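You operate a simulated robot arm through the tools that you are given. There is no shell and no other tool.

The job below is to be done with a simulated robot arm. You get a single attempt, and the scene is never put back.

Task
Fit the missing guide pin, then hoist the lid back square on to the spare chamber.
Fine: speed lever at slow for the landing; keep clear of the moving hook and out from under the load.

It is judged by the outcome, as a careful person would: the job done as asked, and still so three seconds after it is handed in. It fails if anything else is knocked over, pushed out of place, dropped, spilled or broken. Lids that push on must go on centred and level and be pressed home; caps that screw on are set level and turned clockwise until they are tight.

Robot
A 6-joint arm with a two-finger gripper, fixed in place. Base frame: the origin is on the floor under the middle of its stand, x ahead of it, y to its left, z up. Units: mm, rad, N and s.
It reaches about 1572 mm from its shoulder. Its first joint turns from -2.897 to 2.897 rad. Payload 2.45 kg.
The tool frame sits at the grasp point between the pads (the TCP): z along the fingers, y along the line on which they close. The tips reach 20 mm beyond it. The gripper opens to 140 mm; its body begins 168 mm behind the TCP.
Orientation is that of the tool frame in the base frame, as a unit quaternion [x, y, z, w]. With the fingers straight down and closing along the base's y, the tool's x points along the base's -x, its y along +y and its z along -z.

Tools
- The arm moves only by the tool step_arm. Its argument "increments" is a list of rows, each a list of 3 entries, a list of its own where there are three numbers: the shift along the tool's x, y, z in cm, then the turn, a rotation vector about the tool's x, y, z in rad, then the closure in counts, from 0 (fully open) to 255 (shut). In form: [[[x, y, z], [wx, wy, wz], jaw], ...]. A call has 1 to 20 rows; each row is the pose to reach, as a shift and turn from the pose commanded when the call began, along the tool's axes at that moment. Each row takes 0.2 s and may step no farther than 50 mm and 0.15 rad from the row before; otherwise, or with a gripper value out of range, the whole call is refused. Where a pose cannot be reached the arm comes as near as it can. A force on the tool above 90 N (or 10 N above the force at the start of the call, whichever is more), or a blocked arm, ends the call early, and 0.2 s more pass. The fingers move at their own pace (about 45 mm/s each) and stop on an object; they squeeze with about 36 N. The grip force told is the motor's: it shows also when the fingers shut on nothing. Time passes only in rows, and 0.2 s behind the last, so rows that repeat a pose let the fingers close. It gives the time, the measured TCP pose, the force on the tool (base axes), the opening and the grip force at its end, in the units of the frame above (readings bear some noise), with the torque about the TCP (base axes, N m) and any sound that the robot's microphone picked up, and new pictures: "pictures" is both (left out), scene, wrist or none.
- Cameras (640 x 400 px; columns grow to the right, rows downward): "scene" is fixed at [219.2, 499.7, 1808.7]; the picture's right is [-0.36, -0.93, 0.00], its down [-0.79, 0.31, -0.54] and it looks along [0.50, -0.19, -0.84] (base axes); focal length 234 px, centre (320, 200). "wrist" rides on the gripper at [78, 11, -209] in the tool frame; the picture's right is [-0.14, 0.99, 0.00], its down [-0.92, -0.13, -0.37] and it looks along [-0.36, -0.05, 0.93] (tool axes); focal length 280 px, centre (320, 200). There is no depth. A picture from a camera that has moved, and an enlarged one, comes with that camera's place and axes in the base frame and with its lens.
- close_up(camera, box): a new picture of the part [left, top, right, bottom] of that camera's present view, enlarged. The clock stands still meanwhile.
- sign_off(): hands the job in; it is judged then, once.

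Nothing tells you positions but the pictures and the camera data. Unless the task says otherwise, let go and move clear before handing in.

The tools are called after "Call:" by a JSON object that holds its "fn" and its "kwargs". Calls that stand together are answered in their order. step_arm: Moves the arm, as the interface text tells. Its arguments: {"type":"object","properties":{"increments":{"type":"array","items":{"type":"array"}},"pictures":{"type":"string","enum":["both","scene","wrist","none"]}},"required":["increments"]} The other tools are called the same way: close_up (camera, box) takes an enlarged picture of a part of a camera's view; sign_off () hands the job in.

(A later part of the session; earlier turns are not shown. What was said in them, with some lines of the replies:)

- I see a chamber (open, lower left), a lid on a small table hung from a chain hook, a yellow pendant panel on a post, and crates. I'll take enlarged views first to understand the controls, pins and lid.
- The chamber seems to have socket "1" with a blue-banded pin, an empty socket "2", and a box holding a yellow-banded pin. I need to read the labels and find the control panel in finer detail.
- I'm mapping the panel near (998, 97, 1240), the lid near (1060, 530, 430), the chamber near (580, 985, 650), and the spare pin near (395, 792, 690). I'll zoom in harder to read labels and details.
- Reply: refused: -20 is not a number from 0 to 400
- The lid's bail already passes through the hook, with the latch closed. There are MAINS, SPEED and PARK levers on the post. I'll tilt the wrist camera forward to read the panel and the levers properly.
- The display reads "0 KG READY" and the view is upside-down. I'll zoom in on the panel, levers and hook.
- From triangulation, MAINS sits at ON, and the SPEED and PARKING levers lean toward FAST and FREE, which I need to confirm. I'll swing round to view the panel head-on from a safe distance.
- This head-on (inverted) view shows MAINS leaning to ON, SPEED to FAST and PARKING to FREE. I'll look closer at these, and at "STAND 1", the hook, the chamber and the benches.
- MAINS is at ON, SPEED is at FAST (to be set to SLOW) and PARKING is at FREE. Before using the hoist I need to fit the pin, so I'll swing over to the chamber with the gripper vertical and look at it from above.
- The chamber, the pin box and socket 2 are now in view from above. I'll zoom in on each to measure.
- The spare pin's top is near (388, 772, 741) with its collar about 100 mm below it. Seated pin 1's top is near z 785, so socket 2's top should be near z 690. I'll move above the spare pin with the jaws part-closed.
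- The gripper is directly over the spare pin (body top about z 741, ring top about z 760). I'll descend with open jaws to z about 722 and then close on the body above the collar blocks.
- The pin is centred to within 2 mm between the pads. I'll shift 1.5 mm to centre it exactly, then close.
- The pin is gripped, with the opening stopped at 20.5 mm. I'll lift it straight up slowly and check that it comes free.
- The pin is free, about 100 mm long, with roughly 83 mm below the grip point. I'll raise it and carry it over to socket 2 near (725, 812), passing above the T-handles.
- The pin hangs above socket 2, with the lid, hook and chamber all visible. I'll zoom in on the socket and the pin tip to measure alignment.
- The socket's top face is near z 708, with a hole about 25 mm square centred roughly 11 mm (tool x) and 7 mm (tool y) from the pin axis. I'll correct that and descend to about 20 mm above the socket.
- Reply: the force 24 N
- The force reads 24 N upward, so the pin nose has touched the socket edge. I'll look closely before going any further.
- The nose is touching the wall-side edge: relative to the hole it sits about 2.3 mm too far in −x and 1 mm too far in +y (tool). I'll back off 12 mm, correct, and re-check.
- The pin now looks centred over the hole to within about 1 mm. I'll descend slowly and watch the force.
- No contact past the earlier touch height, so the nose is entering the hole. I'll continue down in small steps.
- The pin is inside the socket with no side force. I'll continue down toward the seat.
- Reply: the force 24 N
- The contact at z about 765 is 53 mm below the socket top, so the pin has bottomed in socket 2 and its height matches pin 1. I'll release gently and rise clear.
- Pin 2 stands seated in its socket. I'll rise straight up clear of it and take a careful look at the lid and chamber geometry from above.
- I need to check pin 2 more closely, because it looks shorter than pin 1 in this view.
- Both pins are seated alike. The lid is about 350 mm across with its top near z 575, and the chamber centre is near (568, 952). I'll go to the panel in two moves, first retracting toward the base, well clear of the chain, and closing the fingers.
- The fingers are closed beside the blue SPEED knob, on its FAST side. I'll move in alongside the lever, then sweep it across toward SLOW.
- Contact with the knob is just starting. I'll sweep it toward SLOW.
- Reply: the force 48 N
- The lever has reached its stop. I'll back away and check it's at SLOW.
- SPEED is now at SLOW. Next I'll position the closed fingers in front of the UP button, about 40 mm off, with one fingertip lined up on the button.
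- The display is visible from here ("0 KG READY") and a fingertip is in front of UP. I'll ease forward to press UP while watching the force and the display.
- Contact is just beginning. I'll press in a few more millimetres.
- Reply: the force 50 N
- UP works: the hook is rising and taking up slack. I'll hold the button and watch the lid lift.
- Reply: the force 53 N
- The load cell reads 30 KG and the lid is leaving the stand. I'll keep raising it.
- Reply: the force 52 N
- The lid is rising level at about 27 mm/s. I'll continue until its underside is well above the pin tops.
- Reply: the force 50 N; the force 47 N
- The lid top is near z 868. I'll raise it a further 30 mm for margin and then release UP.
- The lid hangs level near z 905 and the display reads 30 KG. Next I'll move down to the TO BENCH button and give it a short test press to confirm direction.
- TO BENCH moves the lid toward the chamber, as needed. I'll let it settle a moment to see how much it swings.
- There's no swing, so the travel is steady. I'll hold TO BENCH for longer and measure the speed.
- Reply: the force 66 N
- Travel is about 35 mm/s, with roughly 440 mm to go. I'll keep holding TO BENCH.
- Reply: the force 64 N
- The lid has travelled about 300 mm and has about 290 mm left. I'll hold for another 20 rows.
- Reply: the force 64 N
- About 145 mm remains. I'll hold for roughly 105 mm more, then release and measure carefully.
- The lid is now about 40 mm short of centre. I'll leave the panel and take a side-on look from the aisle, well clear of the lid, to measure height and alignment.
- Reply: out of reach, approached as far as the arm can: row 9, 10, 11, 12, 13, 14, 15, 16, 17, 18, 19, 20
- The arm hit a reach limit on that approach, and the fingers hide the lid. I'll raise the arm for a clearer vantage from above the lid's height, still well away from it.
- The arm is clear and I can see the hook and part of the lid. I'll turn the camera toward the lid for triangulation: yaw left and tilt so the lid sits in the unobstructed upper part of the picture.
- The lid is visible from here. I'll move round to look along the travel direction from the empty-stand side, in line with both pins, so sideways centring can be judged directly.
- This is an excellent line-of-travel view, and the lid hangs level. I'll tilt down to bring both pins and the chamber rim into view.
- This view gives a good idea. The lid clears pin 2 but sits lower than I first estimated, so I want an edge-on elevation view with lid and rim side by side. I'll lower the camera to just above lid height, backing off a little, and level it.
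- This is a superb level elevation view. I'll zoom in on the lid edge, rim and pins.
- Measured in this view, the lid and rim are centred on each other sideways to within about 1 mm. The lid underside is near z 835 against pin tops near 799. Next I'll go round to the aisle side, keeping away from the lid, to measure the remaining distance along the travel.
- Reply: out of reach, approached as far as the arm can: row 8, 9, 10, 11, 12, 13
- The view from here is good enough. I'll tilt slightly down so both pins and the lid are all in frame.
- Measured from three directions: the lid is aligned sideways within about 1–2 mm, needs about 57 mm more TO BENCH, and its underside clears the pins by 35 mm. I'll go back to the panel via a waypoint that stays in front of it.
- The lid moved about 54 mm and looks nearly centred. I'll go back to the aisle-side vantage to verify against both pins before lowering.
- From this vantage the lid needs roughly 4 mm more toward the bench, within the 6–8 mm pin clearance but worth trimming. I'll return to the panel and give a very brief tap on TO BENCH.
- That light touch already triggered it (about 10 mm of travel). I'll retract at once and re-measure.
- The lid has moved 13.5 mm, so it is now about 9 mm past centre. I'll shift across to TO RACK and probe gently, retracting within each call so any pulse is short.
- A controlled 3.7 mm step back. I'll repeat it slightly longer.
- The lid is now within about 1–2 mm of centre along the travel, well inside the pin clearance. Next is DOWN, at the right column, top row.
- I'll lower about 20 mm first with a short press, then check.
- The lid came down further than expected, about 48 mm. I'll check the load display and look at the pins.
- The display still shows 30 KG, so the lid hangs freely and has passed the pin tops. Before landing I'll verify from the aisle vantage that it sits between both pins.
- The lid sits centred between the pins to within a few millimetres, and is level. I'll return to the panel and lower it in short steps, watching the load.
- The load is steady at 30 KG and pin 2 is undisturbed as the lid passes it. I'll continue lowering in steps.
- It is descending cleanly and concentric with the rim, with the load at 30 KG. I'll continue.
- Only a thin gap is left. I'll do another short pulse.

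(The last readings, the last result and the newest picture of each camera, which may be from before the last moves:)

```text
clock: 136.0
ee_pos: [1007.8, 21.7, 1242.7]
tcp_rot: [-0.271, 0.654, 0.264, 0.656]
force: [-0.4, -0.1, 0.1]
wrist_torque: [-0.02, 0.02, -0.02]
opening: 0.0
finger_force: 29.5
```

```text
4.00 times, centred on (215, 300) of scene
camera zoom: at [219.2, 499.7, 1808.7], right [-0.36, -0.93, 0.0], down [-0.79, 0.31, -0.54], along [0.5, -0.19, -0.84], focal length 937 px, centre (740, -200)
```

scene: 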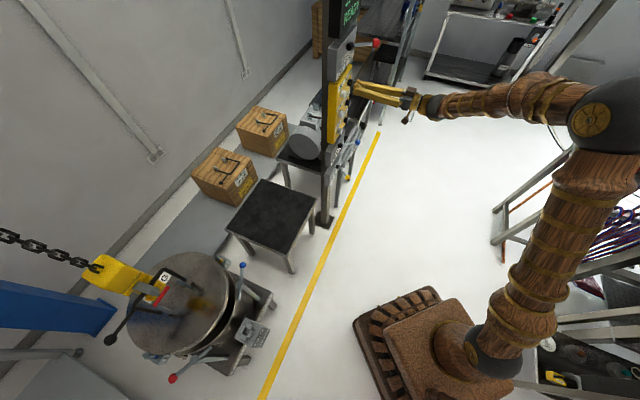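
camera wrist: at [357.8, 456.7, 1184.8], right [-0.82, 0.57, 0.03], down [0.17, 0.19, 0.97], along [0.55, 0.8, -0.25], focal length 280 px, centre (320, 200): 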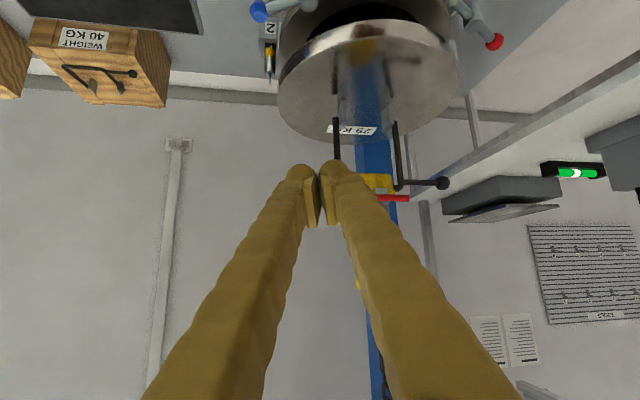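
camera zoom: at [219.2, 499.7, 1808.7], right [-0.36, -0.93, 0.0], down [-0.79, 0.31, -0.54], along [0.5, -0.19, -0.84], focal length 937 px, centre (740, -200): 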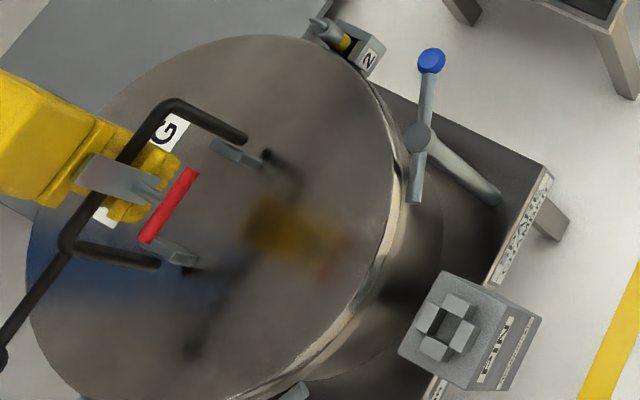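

The display reads 0 KG and the gap has closed, so the lid has landed. I'll leave the panel and inspect the seating from the aisle vantage.

Call:
{"fn": "step_arm", "kwargs": {"increments": [[[0, 0, -5], [0, 0, 0], 255], [[0, 0, -10], [0, 0, 0], 255], [[0, 0, -15], [0, 0, 0], 255], [[0, 0, -20], [0, 0, 0], 255]], "pictures": "none"}}

Call:
{"fn": "step_arm", "kwargs": {"increments": [[[0.6, 4.48, 1.41], [-0.013, 0.0344, -0.0083], 255], [[1.19, 8.96, 2.82], [-0.026, 0.0688, -0.0167], 255], [[1.79, 13.45, 4.23], [-0.039, 0.1033, -0.025], 255], [[2.39, 17.93, 5.64], [-0.052, 0.1377, -0.0333], 255], [[2.98, 22.41, 7.06], [-0.065, 0.1721, -0.0417], 255], [[3.58, 26.89, 8.47], [-0.078, 0.2065, -0.05], 255], [[4.18, 31.37, 9.88], [-0.091, 0.2409, -0.0583], 255], [[4.77, 35.85, 11.29], [-0.104, 0.2753, -0.0667], 255], [[5.37, 40.34, 12.7], [-0.117, 0.3098, -0.075], 255], [[5.97, 44.82, 14.11], [-0.13, 0.3442, -0.0833], 255], [[6.56, 49.3, 15.52], [-0.143, 0.3786, -0.0917], 255], [[7.16, 53.78, 16.93], [-0.156, 0.413, -0.1], 255], [[7.76, 58.26, 18.34], [-0.169, 0.4474, -0.1083], 255], [[8.35, 62.74, 19.76], [-0.182, 0.4818, -0.1167], 255], [[8.95, 67.23, 21.17], [-0.195, 0.5163, -0.125], 255], [[9.55, 71.71, 22.58], [-0.208, 0.5507, -0.1333], 255], [[10.14, 76.19, 23.99], [-0.221, 0.5851, -0.1417], 255], [[10.74, 80.67, 25.4], [-0.234, 0.6195, -0.15], 255], [[10.74, 80.67, 25.4], [-0.234, 0.75, -0.15], 255], [[10.74, 80.67, 25.4], [-0.234, 0.8, -0.15], 255]], "pictures": "both"}}

Call:
{"fn": "close_up", "kwargs": {"camera": "wrist", "box": [210, 0, 490, 180]}}

```text
clock: 137.0
ee_pos: [866.4, -115.6, 1242.1]
tcp_rot: [-0.271, 0.653, 0.264, 0.656]
force: [0.2, -0.9, 0.8]
wrist_torque: [-0.01, -0.02, 0.01]
opening: 0.0
finger_force: 28.8
```

```text
clock: 141.2
ee_pos: [470.5, 650.6, 1132.8]
tcp_rot: [-0.471, 0.763, 0.212, 0.389]
force: [0.4, 0.9, 0.5]
wrist_torque: [0.0, -0.02, -0.01]
opening: 0.1
finger_force: 29.6
out of reach, approached as far as the arm can: row 19, 20
camera wrist: at [359.5, 468.4, 1196.0], right [-0.84, 0.54, 0.07], down [0.2, 0.19, 0.96], along [0.5, 0.82, -0.27], focal length 280 px, centre (320, 200)
```

scene: 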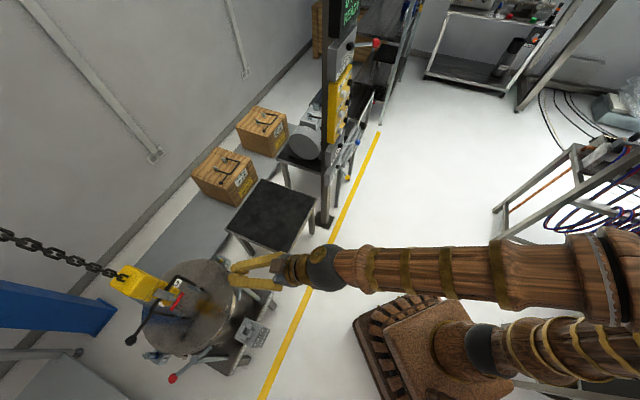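
wrist: 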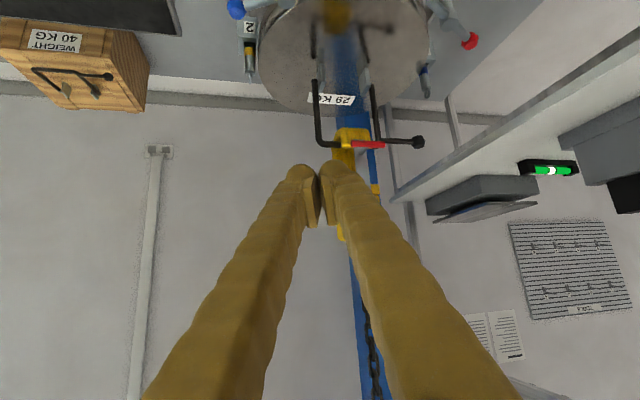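

```text
2.22 times, centred on (350, 90) of wrist
camera zoom: at [359.5, 468.4, 1196.0], right [-0.84, 0.54, 0.07], down [0.2, 0.19, 0.96], along [0.5, 0.82, -0.27], focal length 623 px, centre (253, 444)
```

zoom: 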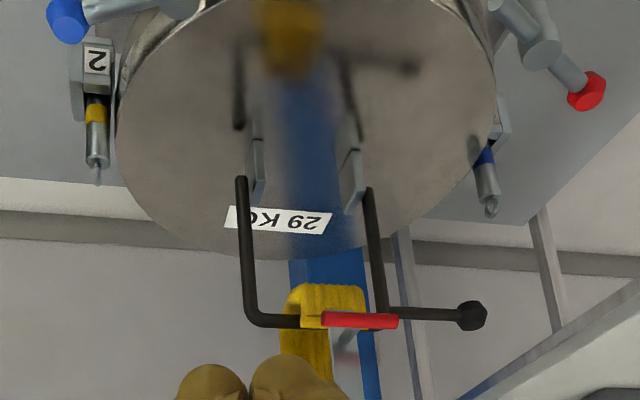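

The lid is down between both pins. I'll check from the stand side too, in line with the travel, for squareness on the rim.

Call:
{"fn": "step_arm", "kwargs": {"increments": [[[1.53, -4.1, -1.11], [-0.0348, -0.0306, -0.0311], 255], [[3.05, -8.19, -2.21], [-0.0696, -0.0612, -0.0621], 255], [[4.58, -12.29, -3.32], [-0.1044, -0.0918, -0.0932], 255], [[6.11, -16.38, -4.42], [-0.1392, -0.1224, -0.1242], 255], [[7.63, -20.48, -5.53], [-0.1741, -0.1531, -0.1553], 255], [[9.16, -24.57, -6.63], [-0.2089, -0.1837, -0.1863], 255], [[10.69, -28.67, -7.74], [-0.2437, -0.2143, -0.2174], 255], [[12.21, -32.76, -8.84], [-0.2785, -0.2449, -0.2484], 255], [[13.74, -36.86, -9.95], [-0.3133, -0.2755, -0.2795], 255]], "pictures": "none"}}

Call:
{"fn": "step_arm", "kwargs": {"increments": [[[0.94, -1.34, 4.09], [-0.091, -0.0123, -0.0392], 255], [[1.87, -2.67, 8.17], [-0.182, -0.0247, -0.0784], 255], [[2.81, -4.01, 12.26], [-0.273, -0.037, -0.1175], 255], [[3.75, -5.35, 16.35], [-0.364, -0.0493, -0.1567], 255], [[4.68, -6.68, 20.43], [-0.455, -0.0617, -0.1959], 255], [[5.62, -8.02, 24.52], [-0.546, -0.074, -0.2351], 255], [[6.56, -9.36, 28.61], [-0.637, -0.0863, -0.2742], 255], [[7.49, -10.69, 32.69], [-0.728, -0.0987, -0.3134], 255], [[8.43, -12.03, 36.78], [-0.819, -0.111, -0.3526], 255], [[8.43, -12.03, 36.78], [-0.819, -0.111, -0.3526], 255]], "pictures": "both"}}

Call:
{"fn": "close_up", "kwargs": {"camera": "wrist", "box": [220, 40, 420, 180]}}

```text
clock: 143.2
ee_pos: [718.8, 302.3, 1122.8]
tcp_rot: [-0.598, 0.639, 0.3, 0.381]
force: [-0.8, -0.6, 1.4]
wrist_torque: [-0.01, 0.04, 0.03]
opening: 0.1
finger_force: 29.7
```

```text
clock: 145.4
ee_pos: [884.0, 555.9, 864.5]
tcp_rot: [0.781, -0.336, -0.489, -0.192]
force: [0.3, 0.5, -0.5]
wrist_torque: [-0.02, -0.05, 0.04]
opening: 0.0
finger_force: 29.2
camera wrist: at [1033.6, 389.7, 888.0], right [-0.75, -0.65, 0.15], down [0.05, 0.17, 0.98], along [-0.66, 0.74, -0.09], focal length 280 px, centre (320, 200)
```

scene: 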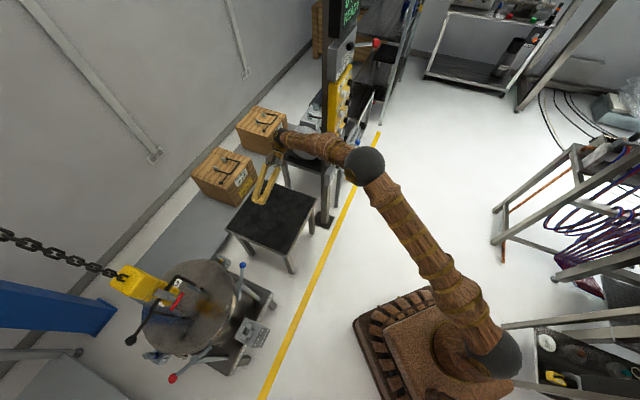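
wrist: 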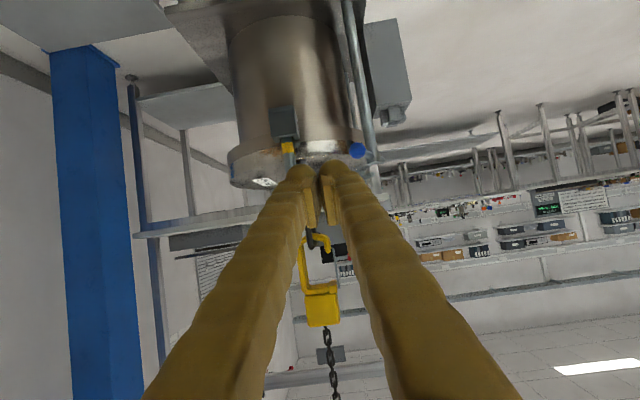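

```text
2.86 times, centred on (320, 110) of wrist
camera zoom: at [1033.6, 389.7, 888.0], right [-0.75, -0.65, 0.15], down [0.05, 0.17, 0.98], along [-0.66, 0.74, -0.09], focal length 801 px, centre (320, 457)
```

zoom: 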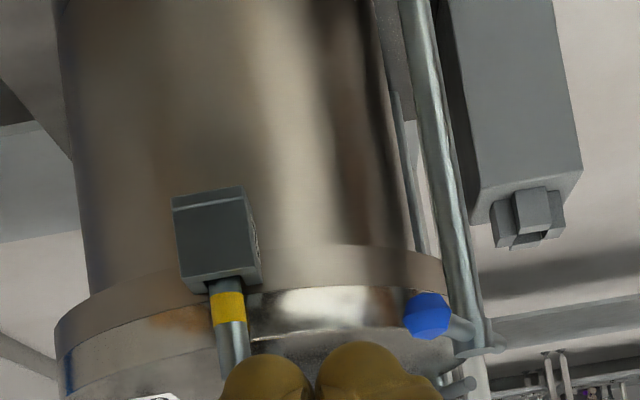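

Call:
{"fn": "step_arm", "kwargs": {"increments": [[[-4, 0, 0], [0, 0, 0], 255], [[-8, 0, 0], [0, 0, 0], 255], [[-12, 0, -1], [0, 0.05, 0], 255], [[-15, 0, -2], [0, 0.1, 0], 255], [[-15, 0, -2], [0, 0.15, 0], 255]], "pictures": "wrist"}}

Call:
{"fn": "close_up", "kwargs": {"camera": "wrist", "box": [220, 20, 420, 170]}}

```text
clock: 146.6
ee_pos: [851.5, 592.1, 1009.2]
tcp_rot: [0.817, -0.348, -0.43, -0.164]
force: [0.8, -0.5, 0.4]
wrist_torque: [0.0, 0.04, 0.03]
opening: 0.0
finger_force: 29.7
camera wrist: at [998.7, 431.8, 1064.8], right [-0.76, -0.64, 0.14], down [-0.05, 0.27, 0.96], along [-0.65, 0.72, -0.24], focal length 280 px, centre (320, 200)
```

wrist: 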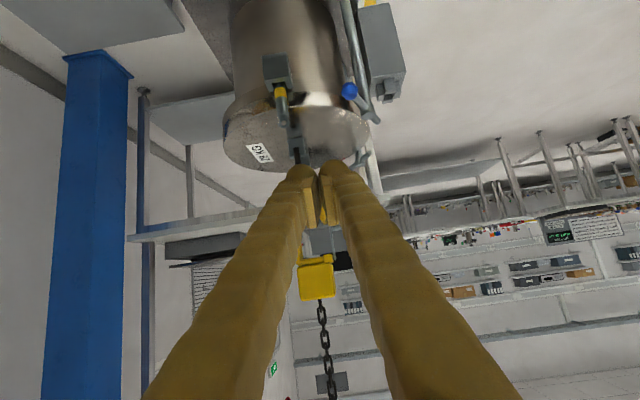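

```text
2.67 times, centred on (320, 95) of wrist
camera zoom: at [998.7, 431.8, 1064.8], right [-0.76, -0.64, 0.14], down [-0.05, 0.27, 0.96], along [-0.65, 0.72, -0.24], focal length 748 px, centre (320, 480)
```

zoom: 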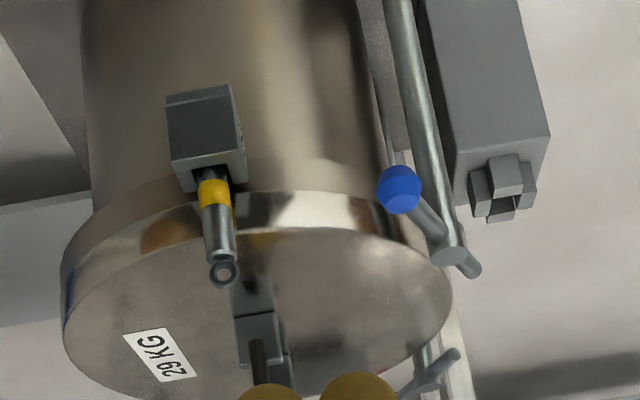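

The lid sits flush and concentric on the flange with both pins in place. I'll retreat to a clear parking pose near where the arm started, then do a final check.

Call:
{"fn": "step_arm", "kwargs": {"increments": [[[-2, 2, -4], [0.09, 0, 0.04], 255], [[-4, 4, -8], [0.18, 0, 0.08], 255], [[-6, 6, -12], [0.27, 0, 0.12], 255], [[-8, 8, -16], [0.36, 0, 0.16], 255], [[-9, 11, -20], [0.45, 0, 0.2], 255], [[-10, 14, -23], [0.54, 0, 0.24], 255], [[-10, 17, -26], [0.63, 0, 0.28], 255], [[-10, 20, -29], [0.72, 0, 0.32], 255]], "pictures": "both"}}

Call:
{"fn": "close_up", "kwargs": {"camera": "scene", "box": [120, 240, 280, 390]}}

Call:
{"fn": "close_up", "kwargs": {"camera": "scene", "box": [330, 0, 370, 30]}}

Call:
{"fn": "close_up", "kwargs": {"camera": "scene", "box": [205, 246, 245, 271]}}

```text
refused: row 5 steps farther than a row can; nothing moved
```

```text
2.67 times, centred on (200, 315) of scene
camera zoom: at [219.2, 499.7, 1808.7], right [-0.36, -0.93, 0.0], down [-0.79, 0.31, -0.54], along [0.5, -0.19, -0.84], focal length 625 px, centre (640, -107)
```

zoom: 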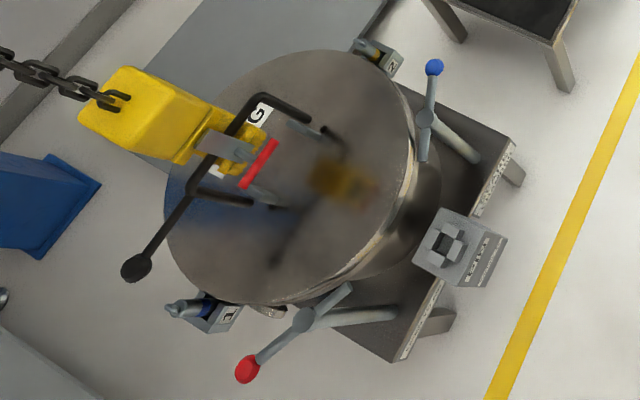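

```text
13.33 times, centred on (350, 15) of scene
camera zoom: at [219.2, 499.7, 1808.7], right [-0.36, -0.93, 0.0], down [-0.79, 0.31, -0.54], along [0.5, -0.19, -0.84], focal length 3124 px, centre (-80, 2667)
```

zoom: 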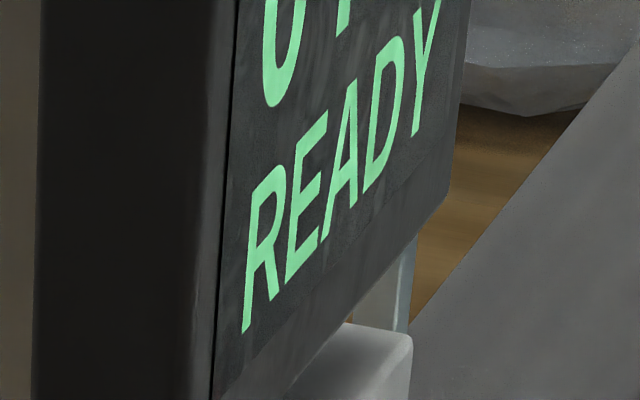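

```text
16.00 times, centred on (225, 258) of scene
camera zoom: at [219.2, 499.7, 1808.7], right [-0.36, -0.93, 0.0], down [-0.79, 0.31, -0.54], along [0.5, -0.19, -0.84], focal length 3748 px, centre (1840, -736)
```

zoom: 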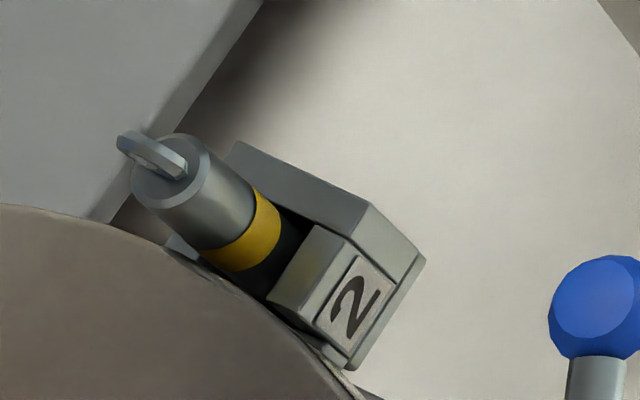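

The display reads 0 KG READY, pin 2 is undisturbed and the lid is seated. I'll retry the retreat with smaller steps.

Call:
{"fn": "step_arm", "kwargs": {"increments": [[[-1.5, 1.5, -3.5], [0.09, 0, 0.04], 255], [[-3, 3, -7], [0.18, 0, 0.08], 255], [[-4.5, 4.5, -10.5], [0.27, 0, 0.12], 255], [[-6, 6, -14], [0.36, 0, 0.16], 255], [[-7.5, 7.5, -17.5], [0.45, 0, 0.2], 255], [[-9, 9, -21], [0.54, 0, 0.24], 255], [[-10.5, 10.5, -24.5], [0.63, 0, 0.28], 255], [[-12, 12, -28], [0.72, 0, 0.32], 255], [[-13, 13.5, -31], [0.81, 0, 0.36], 255]], "pictures": "both"}}

```text
clock: 148.6
ee_pos: [888.4, 376.3, 1297.2]
tcp_rot: [-0.611, 0.627, 0.279, 0.395]
force: [-0.1, 0.0, -0.5]
wrist_torque: [0.06, 0.0, 0.02]
opening: 0.1
finger_force: 29.4
camera wrist: at [851.7, 160.9, 1339.7], right [-0.99, 0.17, -0.01], down [0.02, 0.18, 0.98], along [0.17, 0.97, -0.18], focal length 280 px, centre (320, 200)
```

scene: 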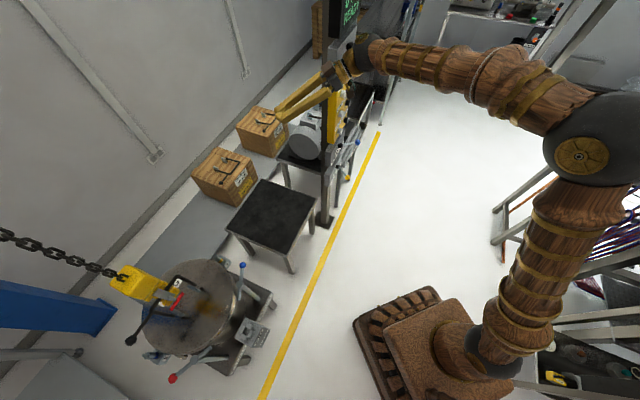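
wrist: 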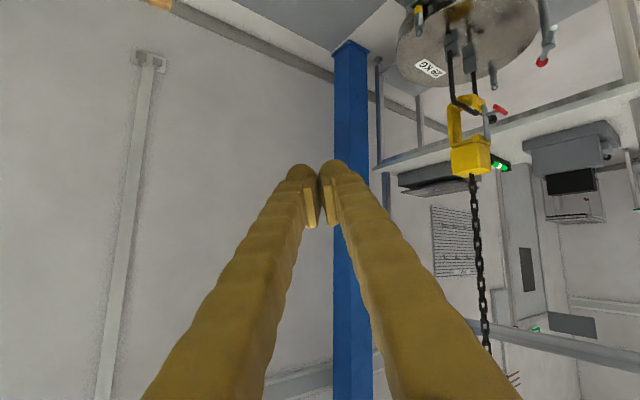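

Call:
{"fn": "step_arm", "kwargs": {"increments": [[[-0.45, 2.98, -2.81], [0, 0, 0], 255], [[-0.89, 5.97, -5.61], [0, 0, 0], 255], [[-1.34, 8.95, -8.42], [0, 0, 0], 255], [[-1.78, 11.93, -11.23], [0, 0, 0], 255], [[-2.23, 14.91, -14.04], [0, 0, 0], 255], [[-2.67, 17.9, -16.84], [0, 0, 0], 255], [[-3.12, 20.88, -19.65], [0, 0, 0], 200], [[-3.12, 20.88, -19.65], [0, 0, 0], 150]], "pictures": "both"}}

Call:
{"fn": "close_up", "kwargs": {"camera": "wrist", "box": [340, 0, 600, 170]}}

Call:
{"fn": "close_up", "kwargs": {"camera": "scene", "box": [110, 230, 270, 390]}}

Call:
{"fn": "close_up", "kwargs": {"camera": "scene", "box": [320, 60, 390, 190]}}

```text
clock: 150.4
ee_pos: [650.3, 246.9, 1400.7]
tcp_rot: [-0.612, 0.626, 0.281, 0.394]
force: [0.5, 0.1, -0.7]
wrist_torque: [-0.01, -0.02, 0.02]
opening: 50.2
finger_force: 0.0
camera wrist: at [613.5, 31.8, 1443.8], right [-0.99, 0.17, -0.02], down [0.02, 0.18, 0.98], along [0.17, 0.97, -0.18], focal length 280 px, centre (320, 200)
```

scene: 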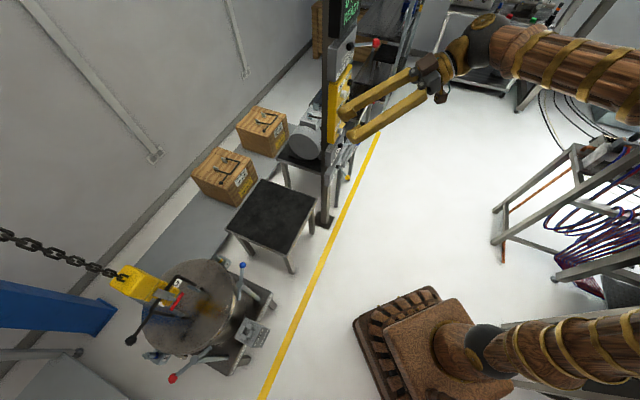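
wrist: 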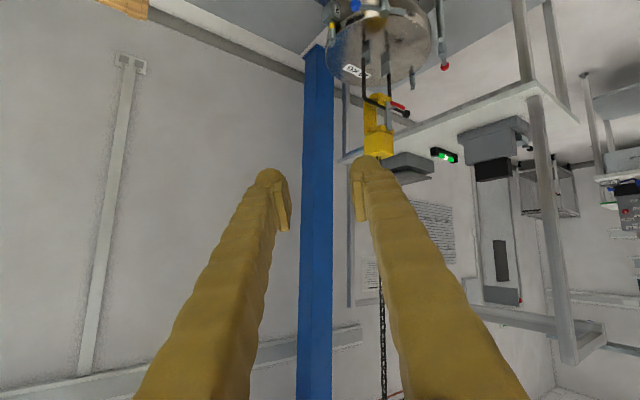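

```text
2.35 times, centred on (470, 85) of wrist
camera zoom: at [613.5, 31.8, 1443.8], right [-0.99, 0.17, -0.02], down [0.02, 0.18, 0.98], along [0.17, 0.97, -0.18], focal length 660 px, centre (-33, 471)
```

zoom: 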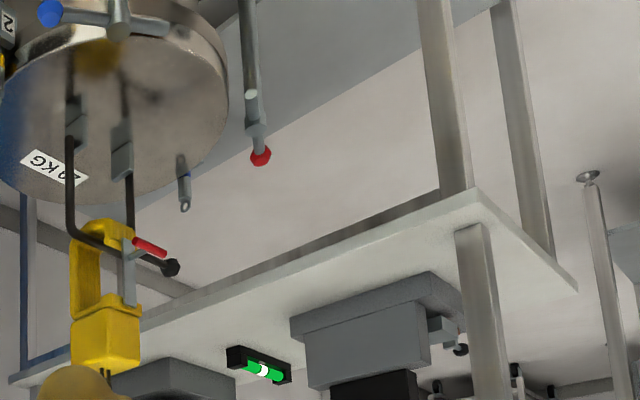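

```text
2.50 times, centred on (190, 310) of scene
camera zoom: at [219.2, 499.7, 1808.7], right [-0.36, -0.93, 0.0], down [-0.79, 0.31, -0.54], along [0.5, -0.19, -0.84], focal length 586 px, centre (645, -75)
```

zoom: 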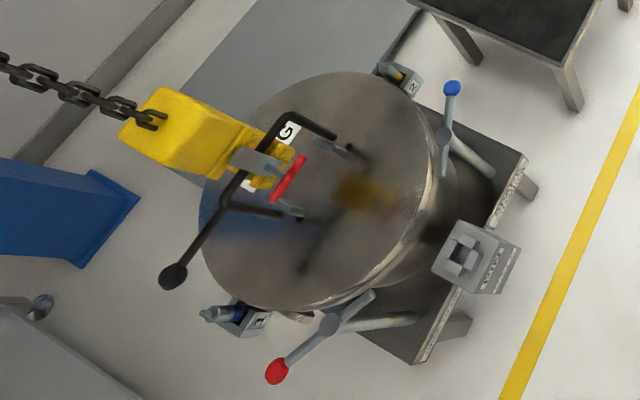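

```text
3.08 times, centred on (355, 125) of scene
camera zoom: at [219.2, 499.7, 1808.7], right [-0.36, -0.93, 0.0], down [-0.79, 0.31, -0.54], along [0.5, -0.19, -0.84], focal length 721 px, centre (212, 431)
```

zoom: 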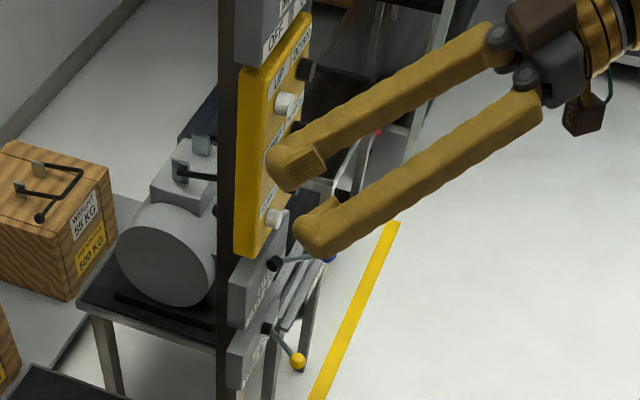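

Call:
{"fn": "sign_off", "kwargs": {}}

```text
The job is handed in.
```

The missing guide pin is fitted and the lid is back on the spare chamber. I've handed the job in.

- **Pin:** the spare from the PIN box is seated in socket 2, at the same height as pin 1. It did not move as the lid came down past it.
- **Landing:** I set the speed lever to SLOW before the lift, and it stayed there for the whole move. The load read 30 KG while hanging and dropped to 0 KG on landing.
- **Seating:** the lid looks level and flush on the flange, between both pins. My final measurement puts it within about 3 mm of the rim's centre.
- **Overshoot:** lining up over the chamber, a light touch on TO BENCH ran the lid about 9 mm too far. I brought it back with short TO RACK taps before lowering.
- **As left:** the hook is still on the lid's bail with no load on it. MAINS is ON, PARKING is FREE, and the arm is clear of the panel and the load.
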